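You operate a simulated robot arm through the tools that you are given. There is no shell and no other tool.

Carry out the task below with a simulated robot arm. There is one attempt and no reset: what you move stays moved.

JOB
Push the three sockets into their own holes in the red holder.
Fine: close the drawer.

The check looks at the end state, three seconds after you hand in, the way a careful person would. Anything else that was tipped, shoved, dropped, spilled or broken makes it a failure.

ROBOT AND FRAMES
A 6-joint arm with a two-finger gripper, fixed in place. Base frame: the origin is at the foot of the arm, x ahead of it, y to its left, z up. Lengths are in mm, angles in degrees, forces in N, time in s.
Its first joint turns from -166.0 to 166.0 degrees. Payload 2.45 kg.
The tool frame sits at the grasp point between the pads (the TCP): z along the fingers, y along the line on which they close. The tips reach 20 mm beyond it. Largest opening 140 mm; the body of the gripper starts 168 mm behind the TCP.
Orientation is that of the tool frame in the base frame, as [roll, pitch, yaw] about the fixed x, y, z axes, in that order (R = Rz(yaw) Ry(pitch) Rx(roll)). With the fingers straight down and closing along the base's y, the tool's x points along the base's -x, its y along +y and its z along -z.

CONTROLS
- The arm moves only by the tool move_arm. Its argument "motion" is a list of rows, each a list of 3 entries, a list of its own where there are three numbers: the shift along the tool's x, y, z in mm, then the turn, a rotation vector about the tool's x, y, z in degrees, then the finger opening in mm, from 0 to 140. In form: [[[tx, ty, tz], [wx, wy, wz], grip], ...]. A call has 1 to 20 rows; each row shifts and turns the commanded pose from where the row before left it, along the tool's axes as they then stand. A row lasts 0.2 s, in which the tool goes at most 50 mm and 8.6 degrees; a call with a longer step from one row to the next is refused whole, and so is a gripper value outside its range. A pose out of reach is approached as far as the arm can. The call stops where the force on the tool passes 40 N (or 10 N more than at its start, if that is more) or the arm is blocked; 0.2 s more then pass. The fingers move at their own pace (about 45 mm/s each) and stop on an object; they squeeze with about 34 N. The grip force told is the motor's: it shows also when the fingers shut on nothing. Time passes only in rows, and 0.2 s behind the last, so rows that do not move let the fingers close. The reply holds the time, the measured pose of the TCP, the force on the tool along the base axes, the opening and the grip force, in the units named above and with some noise, with the torque about the TCP (base axes, N m) and any sound that the robot's microphone picked up.
- Cameras (640 x 400 px; columns grow to the right, rows downward): "scene" is fixed at [220.5, 652.4, 1346.9]; the picture's right is [-0.55, 0.83, 0.00], its down [-0.57, -0.38, -0.73] and it looks along [-0.60, -0.40, 0.69] (base axes); focal length 214 px, centre (320, 200). "wrist" rides on the gripper at [78, 11, -209] in the tool frame; the picture's right is [-0.14, 0.99, 0.00], its down [-0.92, -0.13, -0.37] and it looks along [-0.36, -0.05, 0.93] (tool axes); focal length 280 px, centre (320, 200). There is no depth. A picture from a camera that has moved, and an enlarged one, comes with that camera's place and axes in the base frame and with its lens.
- grab_frame(camera): a new picture of that camera. The clock stands still meanwhile.
- inspect(camera, box): a new picture of the part [left, top, right, bottom] of that camera's present view, enlarged. The clock stands still meanwhile.
- close_job(): hands the job in; it is judged then, once.

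Nothing tells you positions but the pictures and the camera data. Unless the task says otherwise, let go and move clear before handing in.

The tools are called after "Emit:" by a JSON object that holds its "method" and its "body". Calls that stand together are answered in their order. move_arm: Moves the arm, as the interface text tells. Its arguments: {"type":"object","properties":{"motion":{"type":"array","items":{"type":"array"}}},"required":["motion"]} The other tools are called the same way: grab_frame (camera) takes a picture; inspect (camera, box) takes an enlarged picture of a part of a camera's view; close_job () hands the job in.

At the start:

```text
time_s: 0.0
ee_pos: [155.8, 465.5, 1222.5]
orientation: [-179.9, 0.1, -179.8]
contact_force: [-0.5, 0.3, -1.2]
torque: [-0.02, 0.0, -0.02]
finger_gap: 140.2
gripper_force: 0.0
```

scene: 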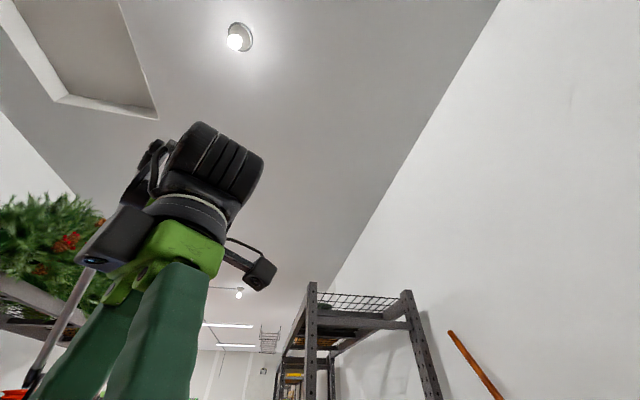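
wrist: 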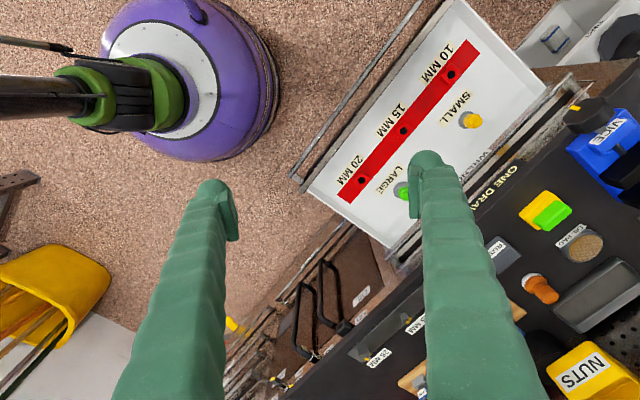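

I see an open drawer with a red holder (10, 15 and 20 MM) and coloured sockets in it, next to a bench top. I'll look at enlarged views before I move anything.

Emit:
{"method": "inspect", "body": {"camera": "wrist", "box": [280, 0, 600, 200]}}

Emit:
{"method": "inspect", "body": {"camera": "wrist", "box": [200, 150, 640, 400]}}

Emit:
{"method": "inspect", "body": {"camera": "wrist", "box": [330, 60, 490, 220]}}

```text
2.00 times, centred on (440, 100) of wrist
camera zoom: at [78.0, 476.2, 1431.5], right [0.14, 0.99, 0.0], down [0.92, -0.13, 0.37], along [0.36, -0.05, -0.93], focal length 561 px, centre (80, 400)
```

zoom: 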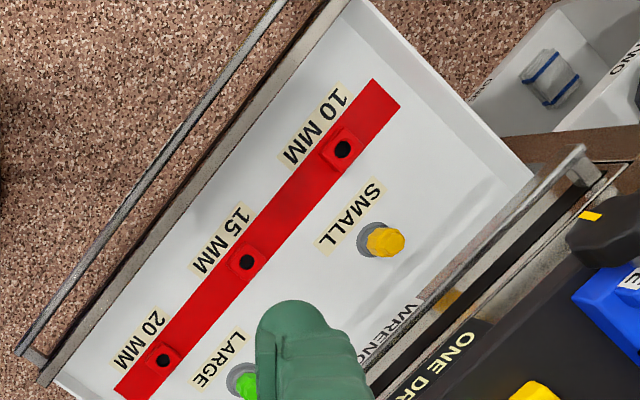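

```text
1.45 times, centred on (420, 275) of wrist
camera zoom: at [78.0, 476.2, 1431.5], right [0.14, 0.99, 0.0], down [0.92, -0.13, 0.37], along [0.36, -0.05, -0.93], focal length 408 px, centre (174, 91)
```

zoom: 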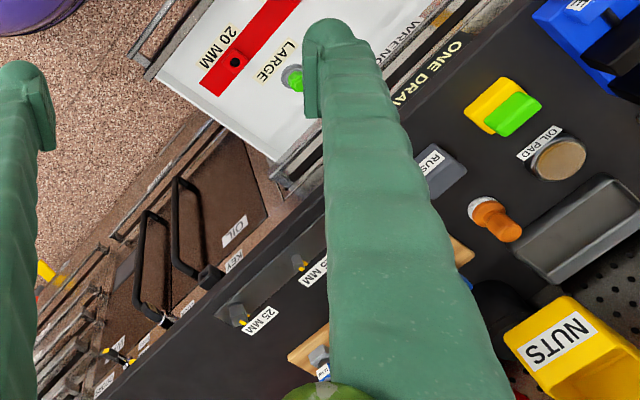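

```text
2.50 times, centred on (410, 140) of wrist
camera zoom: at [78.0, 476.2, 1431.5], right [0.14, 0.99, 0.0], down [0.92, -0.13, 0.37], along [0.36, -0.05, -0.93], focal length 701 px, centre (95, 350)
```

zoom: 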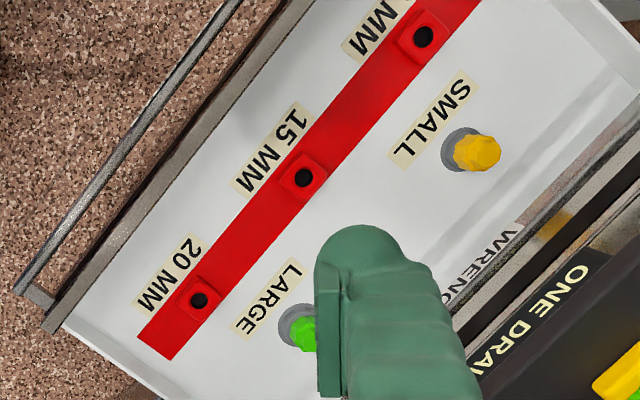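

The drawer is open to the arm's left and the right finger hides part of it. I'll shift sideways, high above everything, to get an unblocked view and some parallax for heights.

Emit:
{"method": "move_arm", "body": {"motion": [[[0, 30, 0], [0, 0, 0], 140], [[0, 30, 0], [0, 0, 0], 140], [[0, 30, 0], [0, 0, 0], 140], [[0, 10, 0], [0, 0, 0], 140], [[0, 0, 0], [0, 0, 0], 140]]}}

Emit:
{"method": "grab_frame", "body": {"camera": "wrist"}}

Emit:
{"method": "grab_frame", "body": {"camera": "scene"}}

```text
time_s: 1.2
ee_pos: [157.8, 566.2, 1222.2]
orientation: [180.0, 0.0, -179.9]
contact_force: [0.1, -0.2, 0.2]
torque: [0.02, 0.06, 0.02]
finger_gap: 140.0
gripper_force: 0.2
```

```text
taken
camera wrist: at [79.5, 577.7, 1430.2], right [0.14, 0.99, 0.0], down [0.92, -0.13, 0.37], along [0.36, -0.05, -0.93], focal length 280 px, centre (320, 200)
```

wrist: 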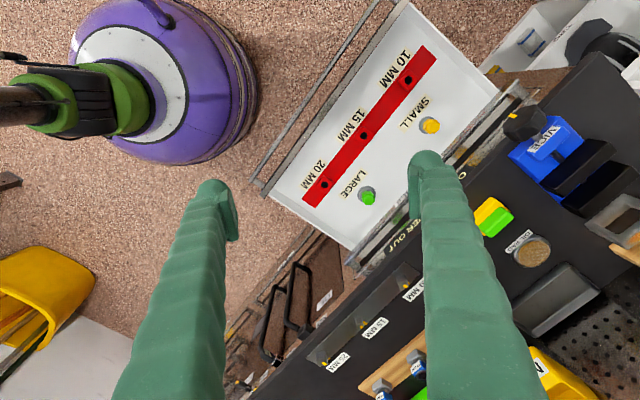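

```text
taken
```

scene: 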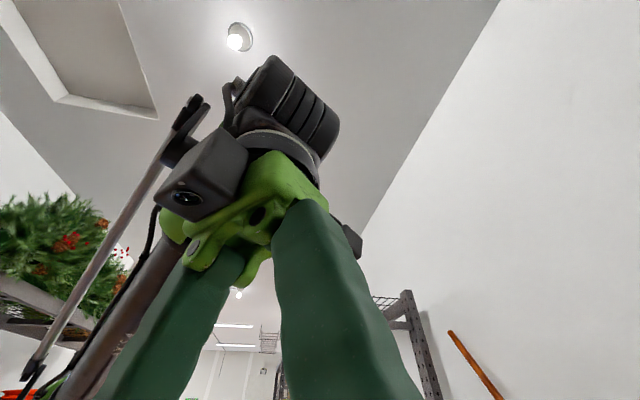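

The drawer floor comes out near z≈700 and the bench top near z≈920. SMALL and LARGE are in the drawer, but the third socket isn't there, so I'll check the bench tray with the MM labels.

Emit:
{"method": "inspect", "body": {"camera": "wrist", "box": [230, 200, 450, 400]}}

Emit:
{"method": "inspect", "body": {"camera": "wrist", "box": [440, 60, 640, 260]}}

Emit:
{"method": "inspect", "body": {"camera": "wrist", "box": [280, 20, 480, 220]}}

```text
2.00 times, centred on (340, 300) of wrist
camera zoom: at [79.5, 577.7, 1430.2], right [0.14, 0.99, 0.0], down [0.92, -0.13, 0.37], along [0.36, -0.05, -0.93], focal length 561 px, centre (280, 0)
```

zoom: 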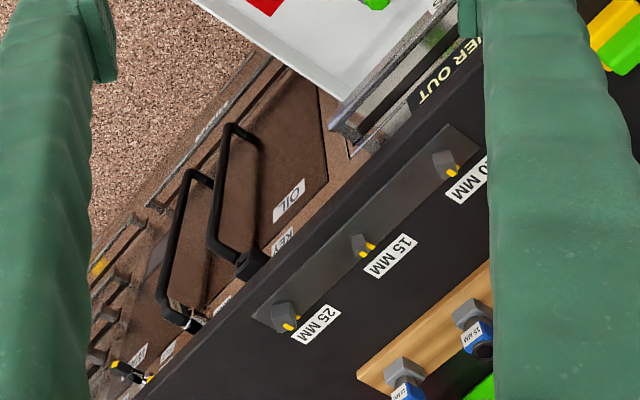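

```text
2.00 times, centred on (540, 160) of wrist
camera zoom: at [79.5, 577.7, 1430.2], right [0.14, 0.99, 0.0], down [0.92, -0.13, 0.37], along [0.36, -0.05, -0.93], focal length 561 px, centre (-120, 280)
```

zoom: 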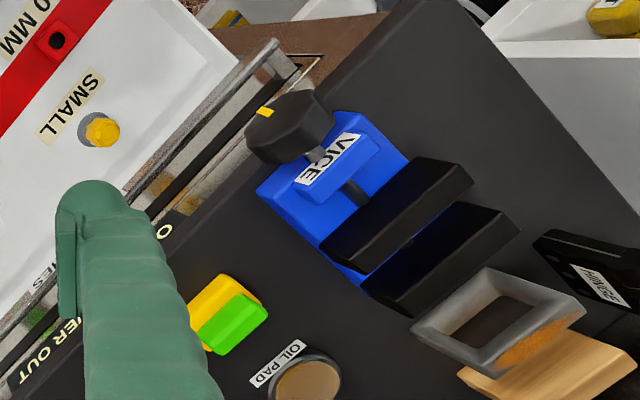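

```text
2.00 times, centred on (380, 120) of wrist
camera zoom: at [79.5, 577.7, 1430.2], right [0.14, 0.99, 0.0], down [0.92, -0.13, 0.37], along [0.36, -0.05, -0.93], focal length 561 px, centre (200, 360)
```

zoom: 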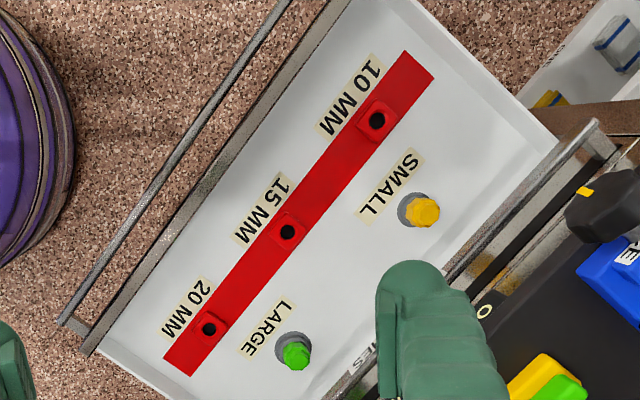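

The bench tray has "?0 MM / 15 MM / 25 MM" objects on it, so I need a closer and wider look. I'll keep moving at this height.

Emit:
{"method": "move_arm", "body": {"motion": [[[-20, 40, 0], [0, 0, 0], 140], [[-20, 40, 0], [0, 0, 0], 140], [[-20, 40, 0], [0, 0, 0], 140], [[-20, 0, 0], [0, 0, 0], 140], [[0, 0, 0], [0, 0, 0], 140]]}}

Emit:
{"method": "grab_frame", "body": {"camera": "wrist"}}

Emit:
{"method": "inspect", "body": {"camera": "wrist", "box": [220, 40, 420, 240]}}

Emit:
{"method": "inspect", "body": {"camera": "wrist", "box": [220, 200, 420, 400]}}

Emit:
{"method": "inspect", "body": {"camera": "wrist", "box": [440, 100, 640, 300]}}

```text
time_s: 2.4
ee_pos: [239.1, 686.3, 1222.3]
orientation: [180.0, 0.0, -179.9]
contact_force: [-0.2, -0.3, 0.9]
torque: [0.04, 0.0, 0.03]
finger_gap: 140.1
gripper_force: 0.0
```

```text
taken
camera wrist: at [159.9, 697.9, 1431.9], right [0.14, 0.99, 0.0], down [0.92, -0.13, 0.37], along [0.36, -0.05, -0.93], focal length 280 px, centre (320, 200)
```

wrist: 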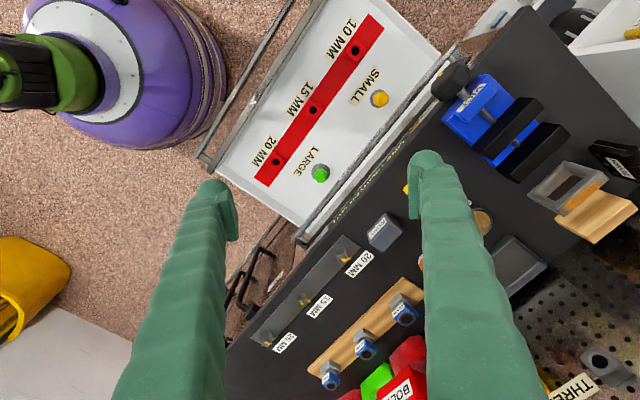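

```text
2.00 times, centred on (320, 140) of wrist
camera zoom: at [159.9, 697.9, 1431.9], right [0.14, 0.99, 0.0], down [0.92, -0.13, 0.37], along [0.36, -0.05, -0.93], focal length 561 px, centre (320, 320)
```

zoom: 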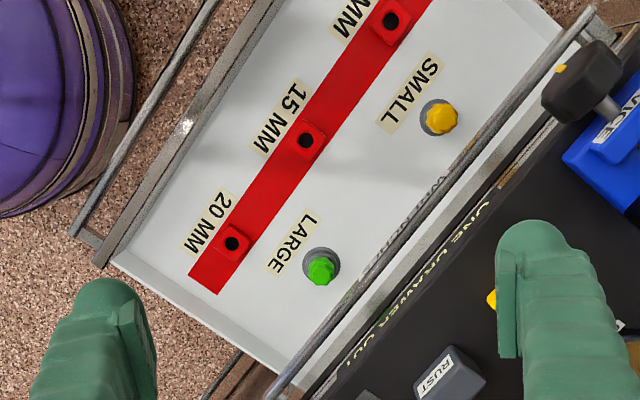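

```text
2.00 times, centred on (320, 300) of wrist
camera zoom: at [159.9, 697.9, 1431.9], right [0.14, 0.99, 0.0], down [0.92, -0.13, 0.37], along [0.36, -0.05, -0.93], focal length 561 px, centre (320, 0)
```

zoom: 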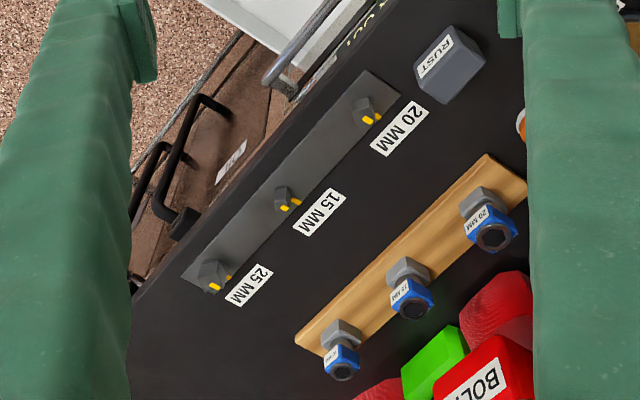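

```text
2.00 times, centred on (540, 200) of wrist
camera zoom: at [159.9, 697.9, 1431.9], right [0.14, 0.99, 0.0], down [0.92, -0.13, 0.37], along [0.36, -0.05, -0.93], focal length 561 px, centre (-120, 200)
```

zoom: 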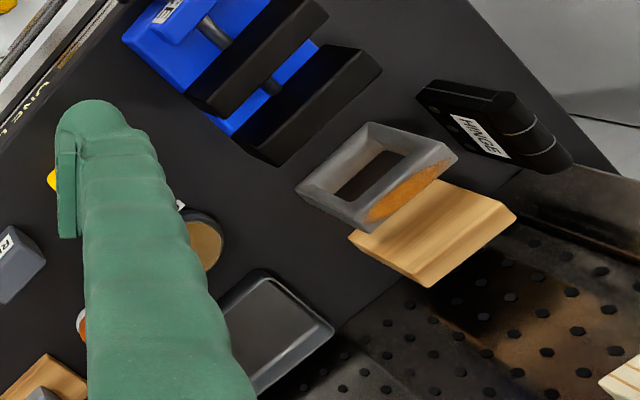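

I can see three blue-banded sockets with MM labels on a wooden rail, and a separate grey plate with hex pieces for 20, 15 and 25 MM. I'll move over the bench for a better look and to get heights.

Emit:
{"method": "move_arm", "body": {"motion": [[[-40, 0, 0], [0, 0, 0], 140], [[-40, 0, 0], [0, 0, 0], 140], [[-40, 0, 0], [0, 0, 0], 140], [[0, 0, 0], [0, 0, 0], 140]]}}

Emit:
{"method": "grab_frame", "body": {"camera": "wrist"}}

Emit:
{"method": "inspect", "body": {"camera": "wrist", "box": [220, 180, 420, 380]}}

Emit:
{"method": "inspect", "body": {"camera": "wrist", "box": [320, 230, 420, 330]}}

Emit:
{"method": "inspect", "body": {"camera": "wrist", "box": [220, 0, 420, 200]}}

```text
time_s: 3.4
ee_pos: [357.9, 688.6, 1221.8]
orientation: [-180.0, -0.1, -179.9]
contact_force: [0.0, -0.4, 0.2]
torque: [0.02, 0.0, -0.05]
finger_gap: 140.1
gripper_force: 0.1
```

```text
taken
camera wrist: at [279.5, 700.0, 1431.0], right [0.14, 0.99, 0.0], down [0.92, -0.13, 0.37], along [0.36, -0.05, -0.93], focal length 280 px, centre (320, 200)
```

wrist: 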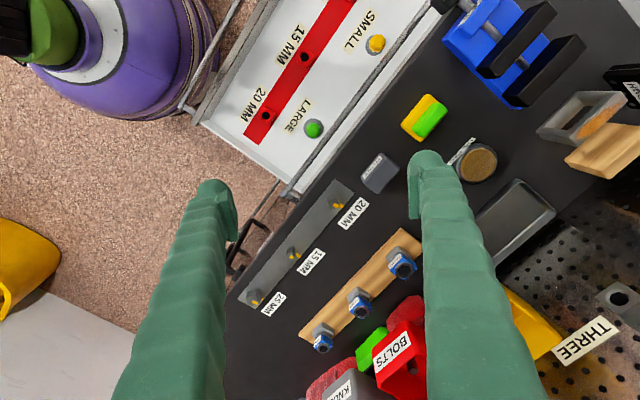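

```text
2.00 times, centred on (320, 280) of wrist
camera zoom: at [279.5, 700.0, 1431.0], right [0.14, 0.99, 0.0], down [0.92, -0.13, 0.37], along [0.36, -0.05, -0.93], focal length 561 px, centre (320, 40)
```

zoom: 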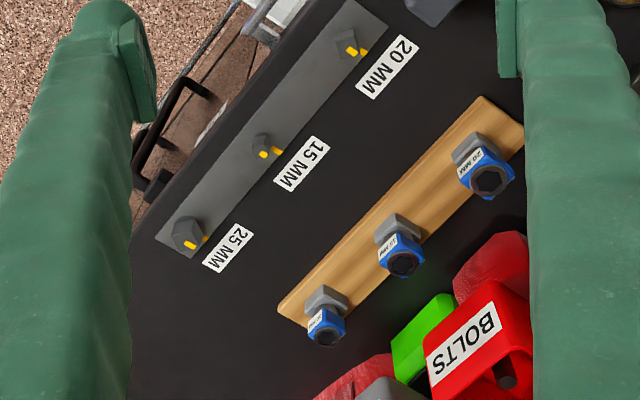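

```text
4.00 times, centred on (370, 280) of wrist
camera zoom: at [279.5, 700.0, 1431.0], right [0.14, 0.99, 0.0], down [0.92, -0.13, 0.37], along [0.36, -0.05, -0.93], focal length 1122 px, centre (120, -120)
```

zoom: 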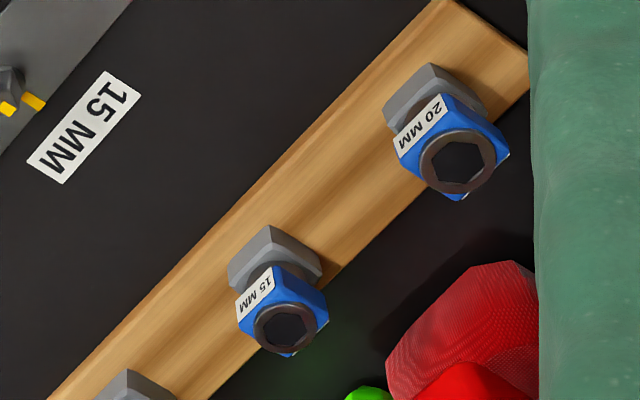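

```text
2.00 times, centred on (320, 100) of wrist
camera zoom: at [279.5, 700.0, 1431.0], right [0.14, 0.99, 0.0], down [0.92, -0.13, 0.37], along [0.36, -0.05, -0.93], focal length 561 px, centre (320, 400)
```

zoom: 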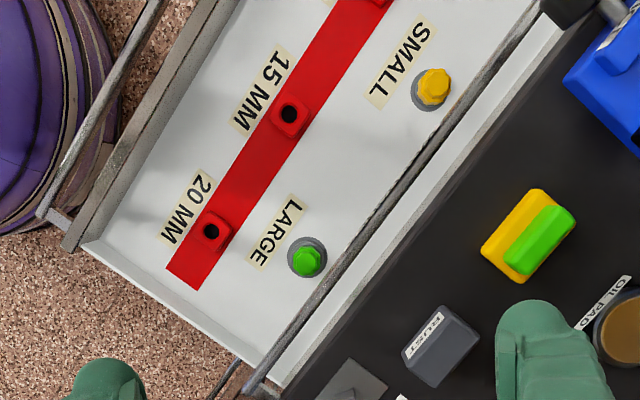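

The three blue sockets (20, 15 and 10 MM) stand on the wooden rail, and my estimate puts them roughly 1000 mm from the base axis, at the edge of reach. I'll go closer and triangulate again.

Emit:
{"method": "move_arm", "body": {"motion": [[[-45, 0, 0], [0, 0, 0], 140], [[-45, 0, 0], [0, 0, 0], 140], [[-45, 0, 0], [0, 0, 0], 140], [[-15, 0, 0], [0, 0, 0], 140], [[0, 0, 0], [0, 0, 0], 140]]}}

Emit:
{"method": "grab_frame", "body": {"camera": "wrist"}}

Emit:
{"method": "inspect", "body": {"camera": "wrist", "box": [220, 140, 420, 265]}}

Emit:
{"method": "inspect", "body": {"camera": "wrist", "box": [220, 260, 420, 385]}}

Emit:
{"method": "inspect", "body": {"camera": "wrist", "box": [440, 200, 640, 325]}}

```text
time_s: 4.6
ee_pos: [508.8, 687.3, 1221.9]
orientation: [180.0, 0.0, -179.9]
contact_force: [0.0, 0.9, -0.2]
torque: [0.05, 0.0, 0.01]
finger_gap: 140.2
gripper_force: 0.1
```

```text
taken
camera wrist: at [430.4, 697.9, 1429.9], right [0.14, 0.99, 0.0], down [0.92, -0.13, 0.37], along [0.36, -0.05, -0.93], focal length 280 px, centre (320, 200)
```

wrist: 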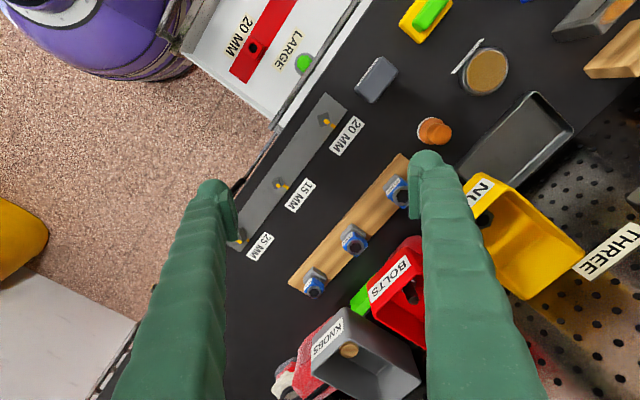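

```text
3.20 times, centred on (320, 202) of wrist
camera zoom: at [430.4, 697.9, 1429.9], right [0.14, 0.99, 0.0], down [0.92, -0.13, 0.37], along [0.36, -0.05, -0.93], focal length 897 px, centre (320, 192)
```

zoom: 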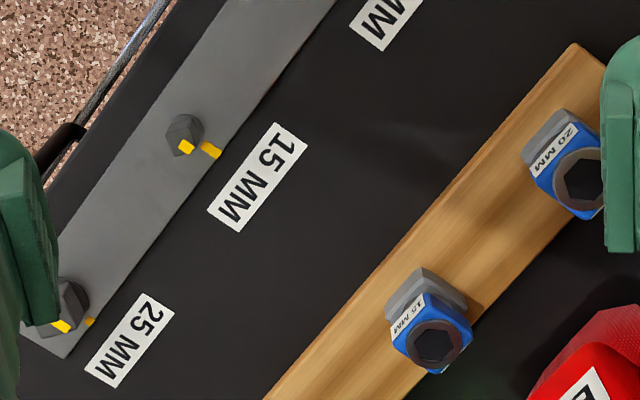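

```text
3.20 times, centred on (320, 322) of wrist
camera zoom: at [430.4, 697.9, 1429.9], right [0.14, 0.99, 0.0], down [0.92, -0.13, 0.37], along [0.36, -0.05, -0.93], focal length 897 px, centre (320, -192)
```

zoom: 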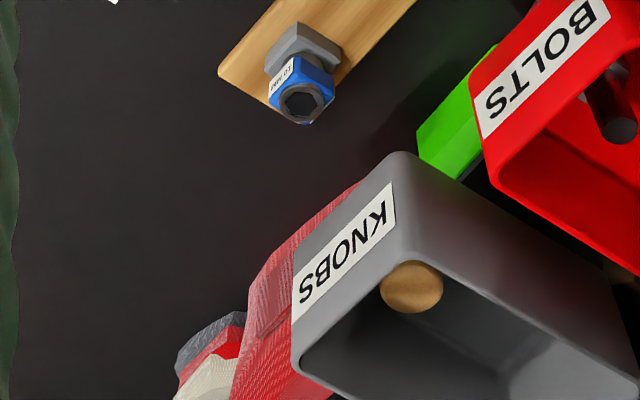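

```text
3.20 times, centred on (540, 262) of wrist
camera zoom: at [430.4, 697.9, 1429.9], right [0.14, 0.99, 0.0], down [0.92, -0.13, 0.37], along [0.36, -0.05, -0.93], focal length 897 px, centre (-384, 0)
```

zoom: 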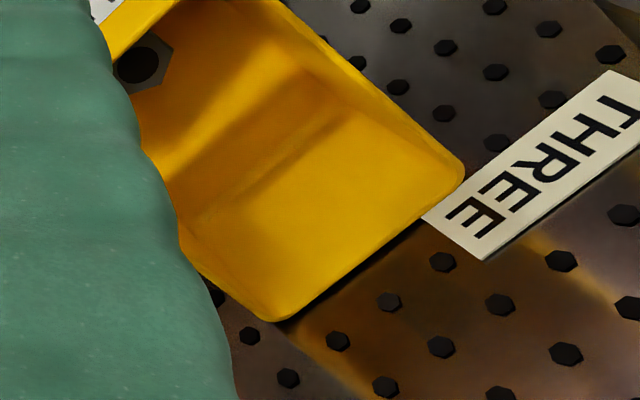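

The sockets' tops are at about (612,809), (705,724) and (799,637), z≈985, each about 1010–1020 mm from the axis, with bins behind them. The "THREE…" sign and the "ONE DRAWER OUT…" text may matter, so I'll move to read them.

Emit:
{"method": "move_arm", "body": {"motion": [[[40, 30, 0], [0, 0, 0], 140], [[40, 30, 0], [0, 0, 0], 140], [[30, 30, 0], [0, 0, 0], 140], [[0, 20, 0], [0, 0, 0], 140], [[0, 0, 0], [0, 0, 0], 140]]}}

Emit:
{"method": "grab_frame", "body": {"camera": "wrist"}}

Emit:
{"method": "inspect", "body": {"camera": "wrist", "box": [440, 200, 640, 325]}}

Emit:
{"method": "inspect", "body": {"camera": "wrist", "box": [220, 0, 420, 125]}}

Emit:
{"method": "inspect", "body": {"camera": "wrist", "box": [220, 120, 420, 245]}}

Emit:
{"method": "inspect", "body": {"camera": "wrist", "box": [220, 240, 420, 365]}}

```text
time_s: 5.8
ee_pos: [393.1, 774.9, 1207.0]
orientation: [180.0, -0.1, -179.8]
contact_force: [0.7, 0.5, -0.2]
torque: [-0.02, 0.0, -0.01]
finger_gap: 140.0
gripper_force: 0.0
out of reach, approached as far as the arm can: row 3, 4
```

```text
taken
camera wrist: at [314.2, 785.6, 1416.2], right [0.14, 0.99, 0.0], down [0.92, -0.13, 0.37], along [0.36, -0.05, -0.93], focal length 280 px, centre (320, 200)
```

wrist: 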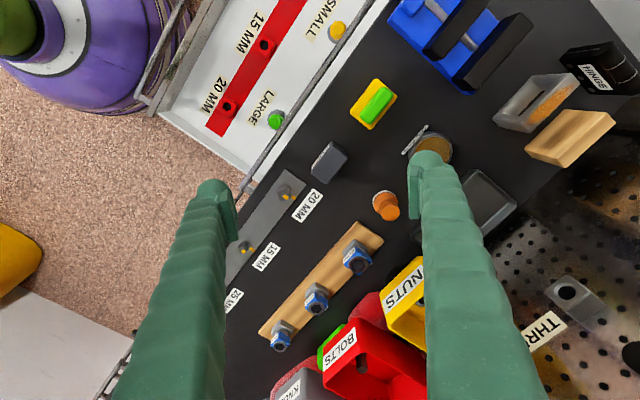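

```text
3.20 times, centred on (540, 262) of wrist
camera zoom: at [314.2, 785.6, 1416.2], right [0.14, 0.99, 0.0], down [0.92, -0.13, 0.37], along [0.36, -0.05, -0.93], focal length 897 px, centre (-384, 0)
```

zoom: 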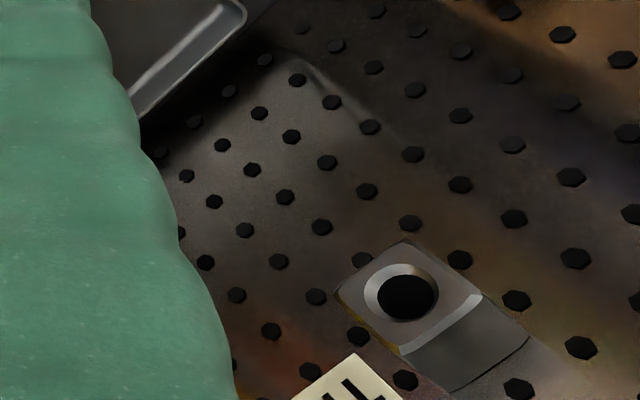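

```text
3.20 times, centred on (320, 62) of wrist
camera zoom: at [314.2, 785.6, 1416.2], right [0.14, 0.99, 0.0], down [0.92, -0.13, 0.37], along [0.36, -0.05, -0.93], focal length 897 px, centre (320, 640)
```

zoom: 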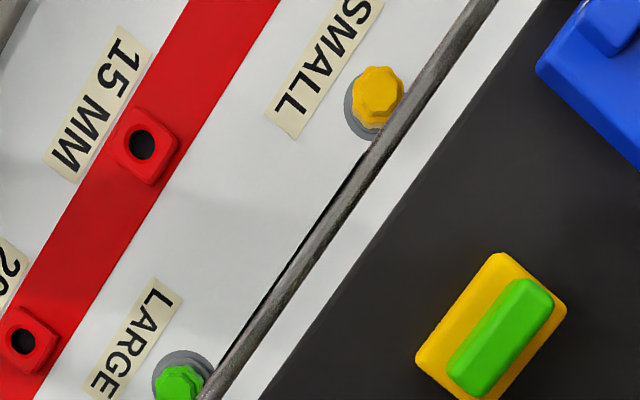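

```text
3.20 times, centred on (320, 182) of wrist
camera zoom: at [314.2, 785.6, 1416.2], right [0.14, 0.99, 0.0], down [0.92, -0.13, 0.37], along [0.36, -0.05, -0.93], focal length 897 px, centre (320, 256)
```

zoom: 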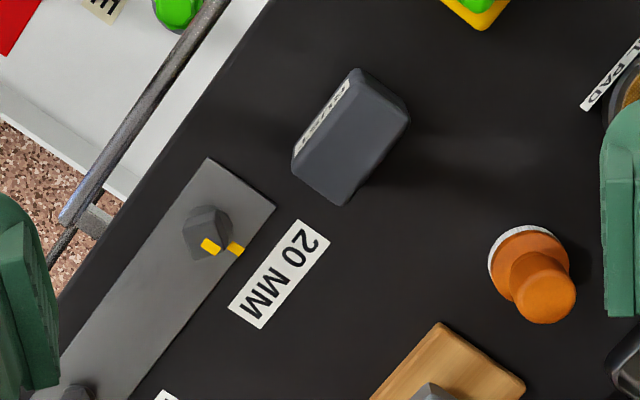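

```text
3.20 times, centred on (320, 302) of wrist
camera zoom: at [314.2, 785.6, 1416.2], right [0.14, 0.99, 0.0], down [0.92, -0.13, 0.37], along [0.36, -0.05, -0.93], focal length 897 px, centre (320, -128)
```

zoom: 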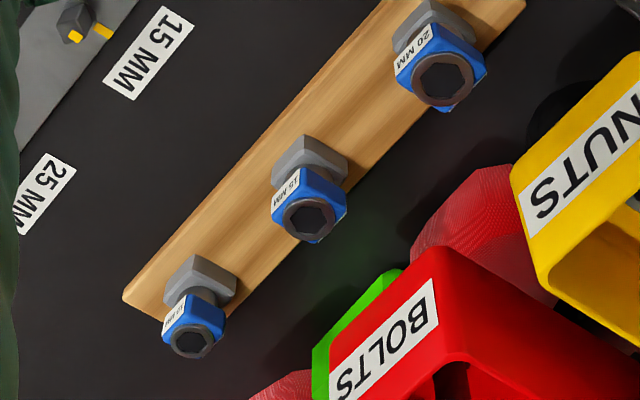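

The bin fronts overhang at about 1040 mm from the base axis, roughly 30 mm behind the sockets and from z≈1040 up. I need a flatter view of the sockets and bins, so I'll back off, turn the tool to face the rail squarely and tilt it.

Emit:
{"method": "move_arm", "body": {"motion": [[[-14, -42, 9], [0, 0, 0], 140], [[-14, -42, 9], [0, 0, 0], 140], [[-14, -42, 9], [0, 0, 0], 140], [[-14, -42, 9], [0, 0, 0], 140], [[-14, -42, 9], [0, 0, 0], 140], [[-14, -42, 9], [0, 0, 0], 140], [[0, 0, 0], [0, 0, -8], 140], [[0, 0, 0], [0, 0, -8], 140], [[0, 0, 0], [0, 0, -8], 140], [[0, 0, 0], [0, 0, -8], 140], [[0, 0, 0], [0, 0, -8], 140], [[0, 0, 0], [0, 0, -7.6], 140], [[0, 0, 0], [0, -8, 0], 140], [[0, 0, 0], [0, -8, 0], 140], [[0, 0, 0], [0, -8, 0], 140], [[0, 0, 0], [0, 0, 0], 140]]}}

Emit:
{"method": "grab_frame", "body": {"camera": "wrist"}}

Emit:
{"method": "grab_frame", "body": {"camera": "scene"}}

```text
time_s: 8.3
ee_pos: [537.7, 613.8, 1234.2]
orientation: [179.8, 0.2, -137.3]
contact_force: [7.1, 13.8, -10.0]
torque: [-2.36, 0.94, -0.51]
finger_gap: 139.9
gripper_force: 0.0
out of reach, approached as far as the arm can: row 2, 3, 4, 5, 6
stopped in row 12: the force on the tool passed its limit at 132 N (the readings are from after the stop); the commanded pose is now the measured one
```

```text
taken
camera wrist: at [472.7, 568.4, 1443.1], right [-0.57, 0.82, 0.0], down [0.76, 0.53, 0.37], along [0.3, 0.21, -0.93], focal length 280 px, centre (320, 200)
```

wrist: 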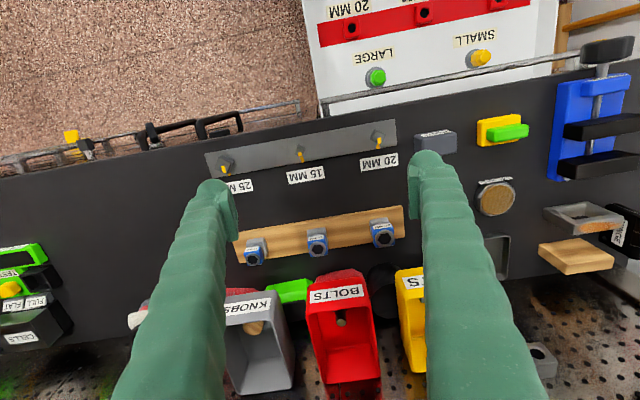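

```text
taken
```

scene: 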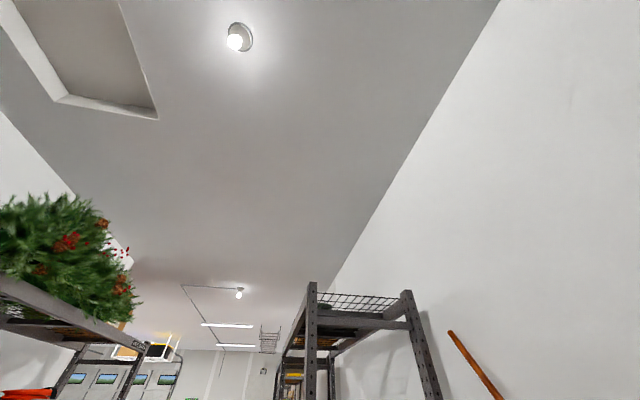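

The call stopped on a force spike, though nothing in view looks disturbed. I'll hold still and re-read the force to see whether there's still contact.

Emit:
{"method": "move_arm", "body": {"motion": [[[0, 0, 0], [0, 0, 0], 140], [[0, 0, 0], [0, 0, 0], 140]]}}

Emit:
{"method": "inspect", "body": {"camera": "wrist", "box": [210, 190, 430, 328]}}

Emit:
{"method": "inspect", "body": {"camera": "wrist", "box": [220, 260, 430, 391]}}

Emit:
{"method": "inspect", "body": {"camera": "wrist", "box": [440, 60, 640, 280]}}

Emit:
{"method": "inspect", "body": {"camera": "wrist", "box": [0, 100, 200, 360]}}

```text
time_s: 8.9
ee_pos: [536.6, 614.1, 1233.3]
orientation: [179.8, -0.1, -137.3]
contact_force: [5.7, 22.0, -11.4]
torque: [-4.23, 0.43, -1.28]
finger_gap: 140.1
gripper_force: 0.0
```

```text
2.90 times, centred on (320, 259) of wrist
camera zoom: at [472.4, 568.4, 1443.2], right [-0.57, 0.82, 0.0], down [0.76, 0.53, 0.37], along [0.3, 0.21, -0.93], focal length 813 px, centre (320, 29)
```

zoom: 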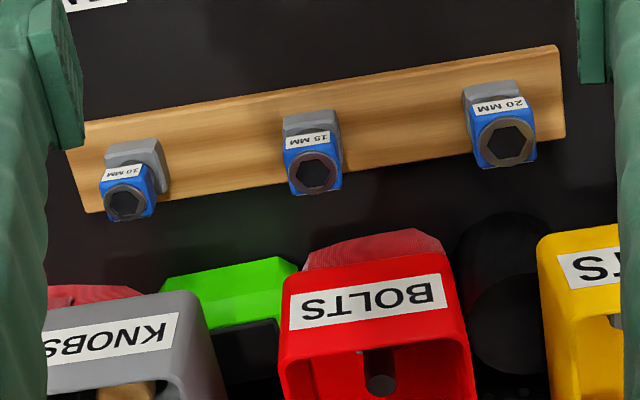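

```text
3.05 times, centred on (325, 326) of wrist
camera zoom: at [472.4, 568.4, 1443.2], right [-0.57, 0.82, 0.0], down [0.76, 0.53, 0.37], along [0.3, 0.21, -0.93], focal length 854 px, centre (305, -182)
```

zoom: 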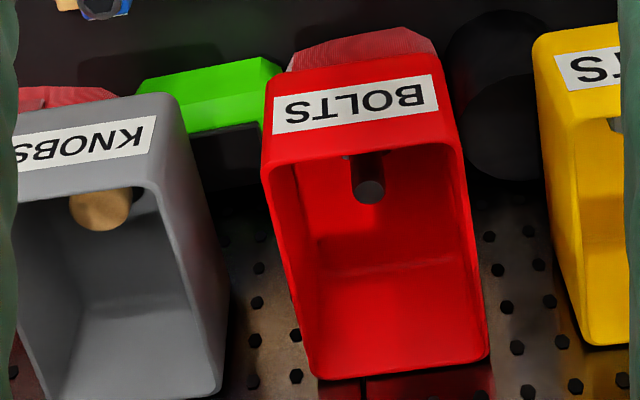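

```text
1.82 times, centred on (540, 170) of wrist
camera zoom: at [472.4, 568.4, 1443.2], right [-0.57, 0.82, 0.0], down [0.76, 0.53, 0.37], along [0.3, 0.21, -0.93], focal length 510 px, centre (-80, 254)
```

zoom: 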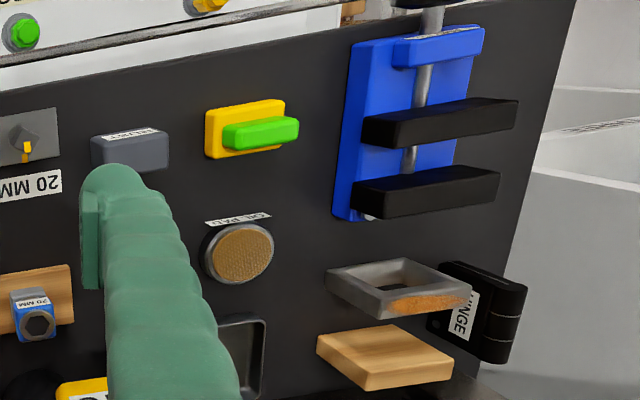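

```text
1.54 times, centred on (100, 230) of wrist
camera zoom: at [472.4, 568.4, 1443.2], right [-0.57, 0.82, 0.0], down [0.76, 0.53, 0.37], along [0.3, 0.21, -0.93], focal length 431 px, centre (658, 154)
```

zoom: 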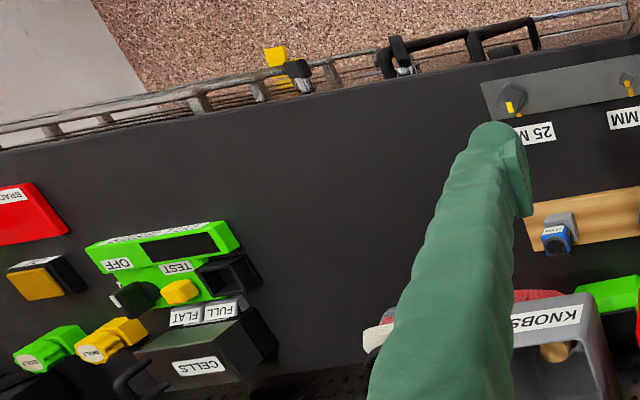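

A steady ~25 N remains, and the torque puts the contact on the gripper body or wrist about 190 mm above the TCP. I'll back off gently in the direction the force pushes and watch it.

Emit:
{"method": "move_arm", "body": {"motion": [[[-5, 3.5, 3], [0, 0, 0], 140], [[-5, 3.5, 3], [0, 0, 0], 140], [[0, 0, 0], [0, 0, 0], 140]]}}

Emit:
{"method": "grab_frame", "body": {"camera": "scene"}}

```text
time_s: 9.7
ee_pos: [539.5, 627.2, 1227.5]
orientation: [179.8, 0.0, -137.3]
contact_force: [0.3, -0.2, 0.2]
torque: [0.03, -0.02, 0.01]
finger_gap: 140.3
gripper_force: 0.1
```

```text
taken
```

scene: 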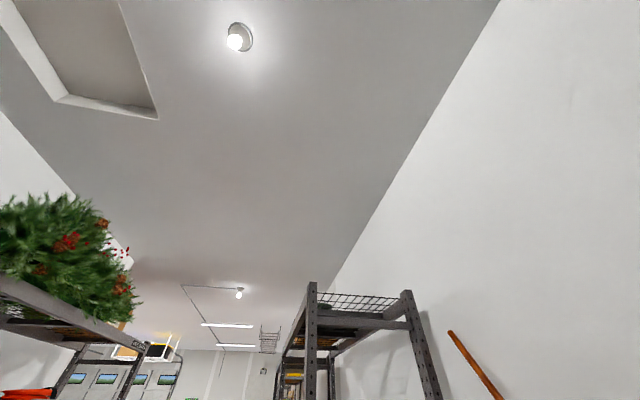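

That cleared it. The contact was most likely the gripper against the forearm, because the arm was nearly straight up here. I'll descend well in front of the bins, where the elbow has more room, and look again.

Emit:
{"method": "move_arm", "body": {"motion": [[[0, 0, 20], [0, 0, 0], 140], [[0, 0, 30], [0, 0, 0], 140], [[0, 0, 30], [0, 0, 0], 140], [[0, 0, 30], [0, 0, -2.5], 140], [[0, 0, 0], [0, 0, -2.5], 140], [[0, 0, 0], [0, 0, 0], 140]]}}

Emit:
{"method": "grab_frame", "body": {"camera": "wrist"}}

Emit:
{"method": "inspect", "body": {"camera": "wrist", "box": [210, 190, 430, 328]}}

Emit:
{"method": "inspect", "body": {"camera": "wrist", "box": [210, 262, 430, 400]}}

```text
time_s: 10.6
ee_pos: [562.8, 653.9, 1166.2]
orientation: [179.6, 0.1, -137.1]
contact_force: [4.7, 13.0, -14.3]
torque: [-2.1, -0.04, -0.7]
finger_gap: 140.0
gripper_force: 0.1
out of reach, approached as far as the arm can: row 1, 2, 3, 4
stopped in row 4: the force on the tool passed its limit at 70 N (the readings are from after the stop); the commanded pose is now the measured one
```

```text
taken
camera wrist: at [498.9, 608.2, 1375.2], right [-0.57, 0.82, 0.01], down [0.76, 0.53, 0.37], along [0.3, 0.22, -0.93], focal length 280 px, centre (320, 200)
```

wrist: 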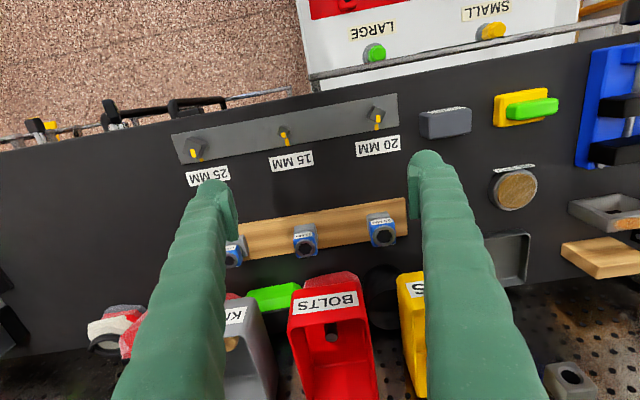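

```text
2.90 times, centred on (320, 259) of wrist
camera zoom: at [498.9, 608.2, 1375.2], right [-0.57, 0.82, 0.01], down [0.76, 0.53, 0.37], along [0.3, 0.22, -0.93], focal length 813 px, centre (320, 29)
```

zoom: 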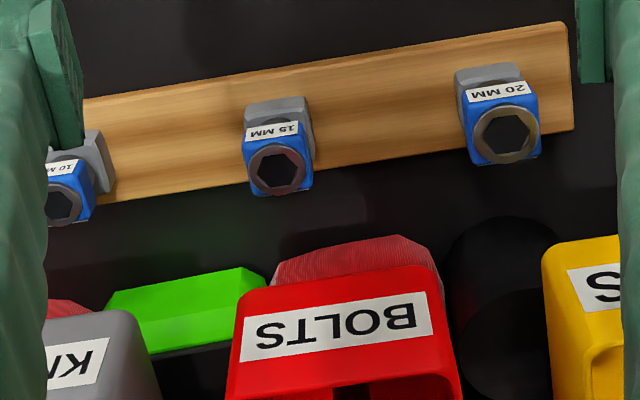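

```text
2.90 times, centred on (320, 331) of wrist
camera zoom: at [498.9, 608.2, 1375.2], right [-0.57, 0.82, 0.01], down [0.76, 0.53, 0.37], along [0.3, 0.22, -0.93], focal length 813 px, centre (320, -180)
```

zoom: 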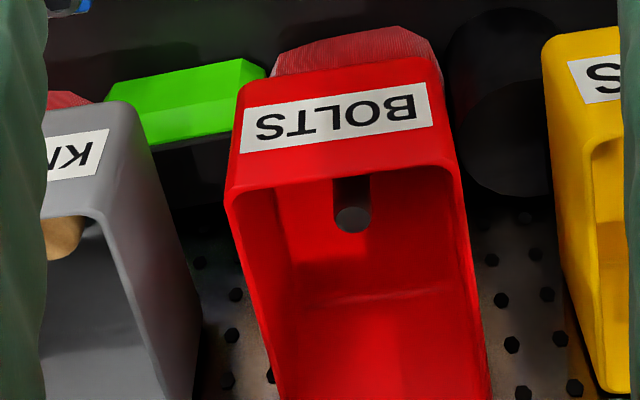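

The contact point follows the arm, and the force is outward and down. That means the elbow flipped to the low side when I over-stretched, so the forearm now crowds the gripper from below. I'll stretch outward until straight (still well in front of the bins), then come down to bend it the right way.

Emit:
{"method": "move_arm", "body": {"motion": [[[-10, 0, 2], [0, 0, 0], 140], [[-10, 0, 2], [0, 0, 0], 140], [[0, 0, 0], [0, 0, 0], 140]]}}

```text
time_s: 11.4
ee_pos: [577.3, 666.7, 1161.3]
orientation: [179.6, -0.1, -137.2]
contact_force: [-0.4, 0.4, 1.2]
torque: [-0.02, 0.03, 0.01]
finger_gap: 140.3
gripper_force: 0.0
```

The contact is clear again. I'll keep going outward in small steps until the arm reports its limit.

Emit:
{"method": "move_arm", "body": {"motion": [[[-10, 0, 0], [0, 0, 0], 140], [[-10, 0, 0], [0, 0, 0], 140], [[-8, 0, 8], [0, 0, 0], 140], [[0, 0, 15], [0, 0, 0], 140], [[0, 0, 15], [0, 0, 0], 140], [[0, 0, 0], [0, 0, 0], 140]]}}

```text
time_s: 12.2
ee_pos: [586.6, 679.8, 1164.0]
orientation: [179.7, 0.0, -137.0]
contact_force: [-37.8, -15.8, -2.6]
torque: [3.9, -9.32, -0.37]
finger_gap: 140.1
gripper_force: 0.2
stopped in row 3: the force on the tool passed its limit at 44 N (the readings are from after the stop); the commanded pose is now the measured one
```

Now there's contact from the other side, at z≈1411 on the outward side of the gripper, so something overhangs the bench up there. I'll back off at once and look.

Emit:
{"method": "move_arm", "body": {"motion": [[[8, 0, 0], [0, 0, 0], 140], [[4, 0, 0], [0, 0, 0], 140], [[0, 0, 0], [0, 0, 0], 140]]}}

Emit:
{"method": "grab_frame", "body": {"camera": "wrist"}}

```text
time_s: 13.0
ee_pos: [583.7, 672.7, 1157.9]
orientation: [179.7, -0.1, -137.2]
contact_force: [0.5, -0.1, -0.7]
torque: [0.03, 0.01, -0.05]
finger_gap: 140.2
gripper_force: 0.1
```

```text
taken
camera wrist: at [520.6, 627.8, 1368.1], right [-0.57, 0.82, 0.01], down [0.76, 0.53, 0.37], along [0.3, 0.21, -0.93], focal length 280 px, centre (320, 200)
```

wrist: 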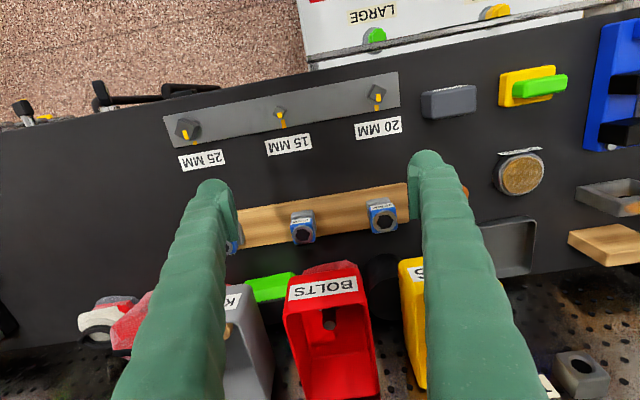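

Free again. I'll tilt the fingers outward in place, which swings the gripper body back towards the robot, so the camera can see the overhanging area.

Emit:
{"method": "move_arm", "body": {"motion": [[[0, 0, 0], [0, -8, 0], 140], [[0, 0, 0], [0, -8, 0], 140], [[0, 0, 0], [0, -8, 0], 140], [[0, 0, 0], [0, -8, 0], 140], [[0, 0, 0], [0, 0, 0], 140]]}}

Emit:
{"method": "grab_frame", "body": {"camera": "wrist"}}

Emit:
{"method": "grab_frame", "body": {"camera": "scene"}}

```text
time_s: 13.9
ee_pos: [648.1, 751.4, 1221.3]
orientation: [179.5, 27.4, -137.5]
contact_force: [-19.5, -24.2, -34.6]
torque: [7.05, -4.58, -0.77]
finger_gap: 140.3
gripper_force: 0.1
out of reach, approached as far as the arm can: row 1, 2, 3, 4
stopped in row 4: the force on the tool passed its limit at 76 N (the readings are from after the stop); the commanded pose is now the measured one
```

```text
taken
camera wrist: at [519.6, 646.8, 1371.6], right [-0.58, 0.81, 0.07], down [0.57, 0.34, 0.75], along [0.58, 0.48, -0.66], focal length 280 px, centre (320, 200)
```

wrist: 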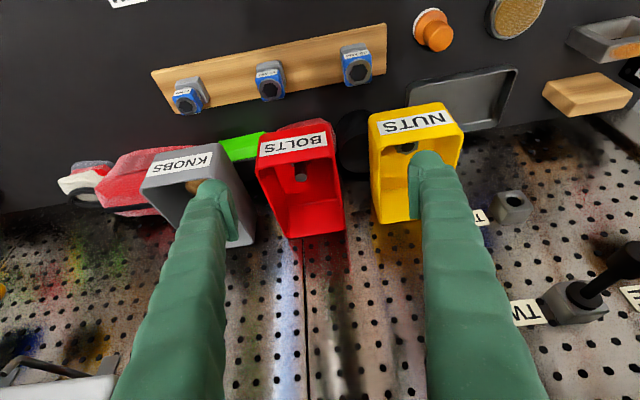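

```text
taken
```

scene: 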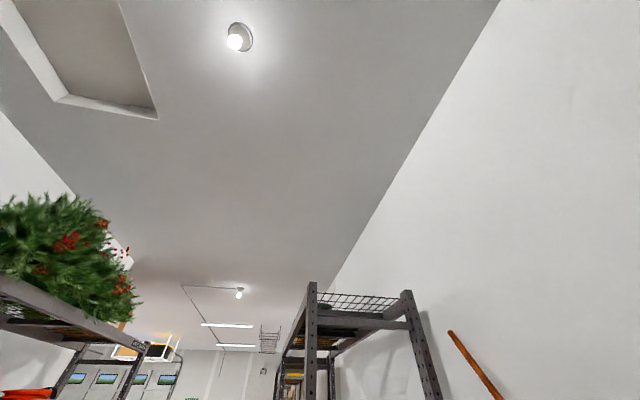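

Tilting shows the whole rail, the bins and the pegboard clearly. The wrist is held near full stretch, and an overhead edge sits around z≈1390. I'll un-tilt about the wrist, which brings the TCP in and down off that edge and keeps the fingers in front of the bins.

Emit:
{"method": "move_arm", "body": {"motion": [[[20, 0, 6], [0, 4.5, 0], 140], [[20, 0, 6], [0, 4.5, 0], 140], [[0, 0, 0], [0, 0, 0], 140]]}}

Emit:
{"method": "inspect", "body": {"camera": "wrist", "box": [0, 0, 640, 400]}}

```text
time_s: 14.7
ee_pos: [624.3, 731.9, 1192.7]
orientation: [179.5, 18.5, -137.4]
contact_force: [-0.2, 1.0, 0.0]
torque: [0.01, 0.0, -0.03]
finger_gap: 140.0
gripper_force: 0.1
```

```text
1.00 times, centred on (320, 200) of wrist (not enlarged: the box is as wide or as high as the picture)
camera zoom: at [514.4, 644.3, 1366.4], right [-0.58, 0.82, 0.05], down [0.65, 0.42, 0.64], along [0.5, 0.4, -0.77], focal length 280 px, centre (320, 200)
```

zoom: 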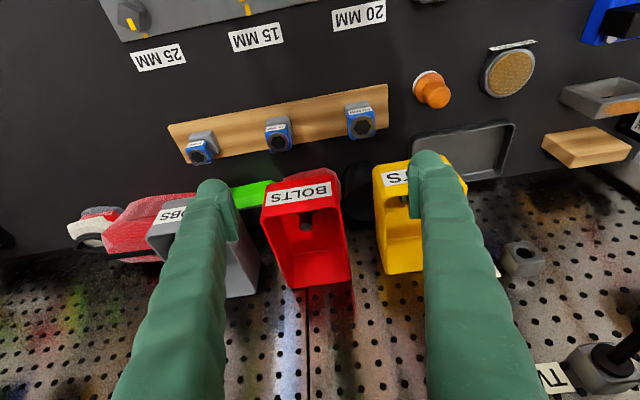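

Clear of contact. I want to swing sideways to about 25° azimuth, where I expect more clearance from the overhead edge, and flip the elbow back there while keeping the same radius and height.

Emit:
{"method": "move_arm", "body": {"motion": [[[-3.9, -41.8, 1.3], [0.79, 0, 2.37], 140], [[-3.9, -41.8, 1.3], [0.79, 0, 2.37], 140], [[-3.9, -41.8, 1.3], [0.79, 0, 2.37], 140], [[-3.9, -41.8, 1.3], [0.79, 0, 2.37], 140], [[-3.9, -41.8, 1.3], [0.79, 0, 2.37], 140], [[0, 0, 0], [0, 0, 0], 140]]}}

Emit:
{"method": "grab_frame", "body": {"camera": "wrist"}}

```text
time_s: 15.1
ee_pos: [633.5, 722.2, 1192.2]
orientation: [179.5, 18.4, -138.0]
contact_force: [-4.7, -3.3, -1.1]
torque: [0.66, -1.13, -0.28]
finger_gap: 140.2
gripper_force: 0.1
stopped in row 1: the force on the tool passed its limit at 57 N (the readings are from after the stop); the commanded pose is now the measured one
```

```text
taken
camera wrist: at [523.4, 636.4, 1367.1], right [-0.57, 0.82, 0.05], down [0.65, 0.41, 0.64], along [0.5, 0.4, -0.77], focal length 280 px, centre (320, 200)
```

wrist: 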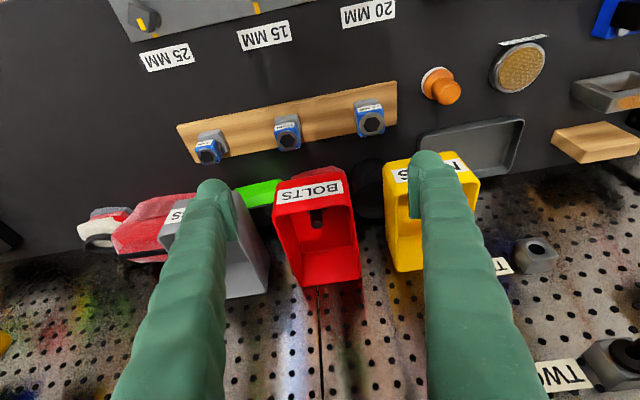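

The resistance is on the +x side near (620, 680, 1400), which fits a lamp or something similar hanging over the middle of the bench. I'll swing the other way, counter-clockwise, back to where I was free.

Emit:
{"method": "move_arm", "body": {"motion": [[[5.6, 41.6, -1.9], [-0.79, 0, -2.37], 140], [[5.6, 41.6, -1.9], [-0.79, 0, -2.37], 140], [[5.6, 41.6, -1.9], [-0.79, 0, -2.37], 140], [[5.6, 41.6, -1.9], [-0.79, 0, -2.37], 140], [[5.6, 41.6, -1.9], [-0.79, 0, -2.37], 140], [[0, 0, 0], [0, 0, 0], 140]]}}

Emit:
{"method": "grab_frame", "body": {"camera": "wrist"}}

```text
time_s: 16.5
ee_pos: [463.2, 839.9, 1191.7]
orientation: [179.6, 18.5, -125.6]
contact_force: [0.1, 0.5, -0.6]
torque: [0.02, 0.01, -0.02]
finger_gap: 140.1
gripper_force: 0.0
```

```text
taken
camera wrist: at [373.5, 732.2, 1365.0], right [-0.73, 0.68, 0.05], down [0.55, 0.54, 0.64], along [0.41, 0.5, -0.77], focal length 280 px, centre (320, 200)
```

wrist: 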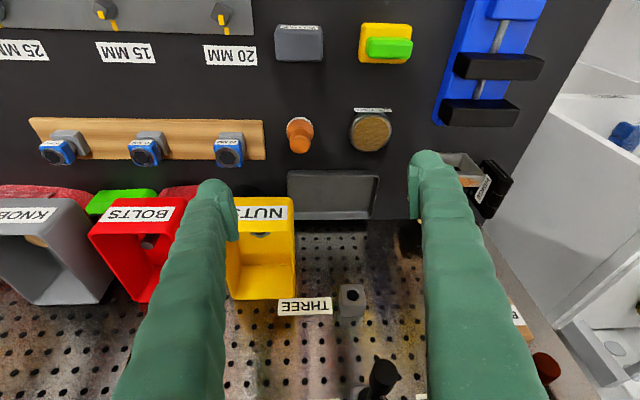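

Free here, with a clear view. I'll stretch outward a little until it's straight, then come inward and down, and see whether the elbow returns to its normal side.

Emit:
{"method": "move_arm", "body": {"motion": [[[-7.6, 0, 2.5], [0, 0, 0], 140], [[-7.6, 0, 2.5], [0, 0, 0], 140], [[-7.6, 0, 2.5], [0, 0, 0], 140], [[0, 0, 0], [0, 0, 0], 140]]}}

```text
time_s: 17.5
ee_pos: [475.8, 863.6, 1193.2]
orientation: [179.5, 18.6, -125.6]
contact_force: [-0.7, -0.5, 0.4]
torque: [0.01, 0.02, -0.01]
finger_gap: 139.9
gripper_force: 0.1
```

Emit:
{"method": "move_arm", "body": {"motion": [[[-4.7, 0, 1.6], [0, 0, 0], 140], [[-4.7, 0, 1.6], [0, 0, 0], 140], [[-4.7, 0, 1.6], [0, 0, 0], 140], [[-4.7, 0, 1.6], [0, 0, 0], 140], [[0, 0, 0], [0, 0, 0], 140]]}}

```text
time_s: 18.7
ee_pos: [485.0, 875.4, 1191.3]
orientation: [179.6, 18.5, -125.6]
contact_force: [-0.4, -0.7, 0.6]
torque: [0.0, 0.0, 0.0]
finger_gap: 140.0
gripper_force: 0.1
out of reach, approached as far as the arm can: row 4
```

The arm is at its limit. Now I'll go inward and down.

Emit:
{"method": "move_arm", "body": {"motion": [[[14.2, 0, 11], [0, 0, 0], 140], [[14.2, 0, 11], [0, 0, 0], 140], [[0, 0, 0], [0, 0, 0], 140]]}}

```text
time_s: 19.5
ee_pos: [474.7, 859.9, 1159.8]
orientation: [179.5, 18.4, -125.5]
contact_force: [-0.7, 0.2, -0.3]
torque: [-0.02, -0.02, 0.01]
finger_gap: 139.9
gripper_force: 0.0
```

Emit:
{"method": "move_arm", "body": {"motion": [[[14.2, 0, 4], [0, 0, 0], 140], [[14.2, 0, 4], [0, 0, 0], 140], [[14.2, 0, 4], [0, 0, 0], 140], [[0, 0, 0], [0, 0, 0], 140]]}}

```text
time_s: 20.5
ee_pos: [467.9, 852.9, 1152.3]
orientation: [179.5, 18.3, -125.6]
contact_force: [-0.6, -0.5, 0.5]
torque: [0.0, -0.01, 0.02]
finger_gap: 139.9
gripper_force: 0.0
out of reach, approached as far as the arm can: row 2, 3
```

It's still on the wrong side. I'll repeat, pushing the command further past the limit, as happened when it first flipped, and then retreat.

Emit:
{"method": "move_arm", "body": {"motion": [[[-11.4, 0, 3.8], [0, 0, 0], 140], [[-11.4, 0, 3.8], [0, 0, 0], 140], [[-11.4, 0, 3.8], [0, 0, 0], 140], [[-11.4, 0, 3.8], [0, 0, 0], 140], [[-11.4, 0, 3.8], [0, 0, 0], 140], [[-11.4, 0, 3.8], [0, 0, 0], 140], [[-11.4, 0, 3.8], [0, 0, 0], 140], [[-11.4, 0, 3.8], [0, 0, 0], 140]]}}

```text
time_s: 22.3
ee_pos: [513.7, 912.1, 1143.6]
orientation: [179.5, 18.4, -125.6]
contact_force: [-0.4, 0.5, -0.5]
torque: [-0.03, 0.01, -0.02]
finger_gap: 139.9
gripper_force: 0.0
out of reach, approached as far as the arm can: row 6, 7, 8
```

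Emit:
{"method": "move_arm", "body": {"motion": [[[20, 0, -6.7], [0, 0, 0], 140], [[20, 0, -6.7], [0, 0, 0], 140], [[20, 0, -6.7], [0, 0, 0], 140], [[20, 0, -6.7], [0, 0, 0], 140], [[0, 0, 0], [0, 0, 0], 140]]}}

```text
time_s: 23.5
ee_pos: [464.7, 854.5, 1151.7]
orientation: [179.5, 18.4, -125.5]
contact_force: [0.6, 0.2, 0.7]
torque: [-0.02, 0.03, -0.01]
finger_gap: 140.2
gripper_force: 0.1
out of reach, approached as far as the arm can: row 4
```

It's still on the same side. I'll try larger single steps across the limit, since that's how the first flip happened.

Emit:
{"method": "move_arm", "body": {"motion": [[[-40, 0, 13.3], [0, 0, 0], 140], [[-45, 0, 15], [0, 0, 0], 140], [[-30, 0, 10], [0, 0, 0], 140], [[40, 0, -13.3], [0, 0, 0], 140], [[40, 0, -13.3], [0, 0, 0], 140], [[0, 0, 0], [0, 0, 0], 140]]}}

```text
time_s: 24.9
ee_pos: [476.0, 860.6, 1129.7]
orientation: [179.5, 18.3, -125.6]
contact_force: [-0.7, -0.6, 0.3]
torque: [0.0, -0.02, 0.0]
finger_gap: 140.1
gripper_force: 0.0
out of reach, approached as far as the arm can: row 2, 3, 5
```

No flip yet. Near full stretch, turning the tool nose-down should bias the elbow to bend the right way, so I'll rise clear, tilt out, stretch, rotate nose-down at the limit, then come in.

Emit:
{"method": "move_arm", "body": {"motion": [[[-1.3, 0, -41.7], [0, 0, 0], 140], [[-1.3, 0, -41.7], [0, 0, 0], 140], [[-37.6, 0, -2.6], [0, -8, 0], 140], [[-37.6, 0, -2.6], [0, -8, 0], 140], [[0, 0, 0], [0, 0, 0], 140]]}}

Emit:
{"method": "grab_frame", "body": {"camera": "wrist"}}

```text
time_s: 26.1
ee_pos: [502.6, 894.3, 1238.6]
orientation: [179.4, 34.7, -125.8]
contact_force: [0.0, -0.1, -0.2]
torque: [0.01, -0.01, -0.03]
finger_gap: 140.0
gripper_force: 0.0
```

```text
taken
camera wrist: at [388.7, 751.6, 1366.1], right [-0.74, 0.67, 0.09], down [0.43, 0.37, 0.82], along [0.52, 0.65, -0.56], focal length 280 px, centre (320, 200)
```

wrist: 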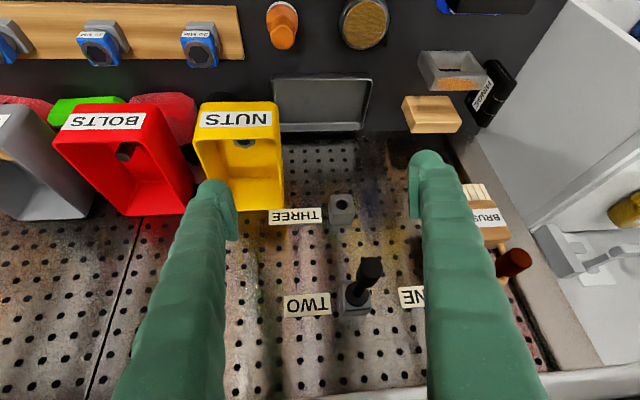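

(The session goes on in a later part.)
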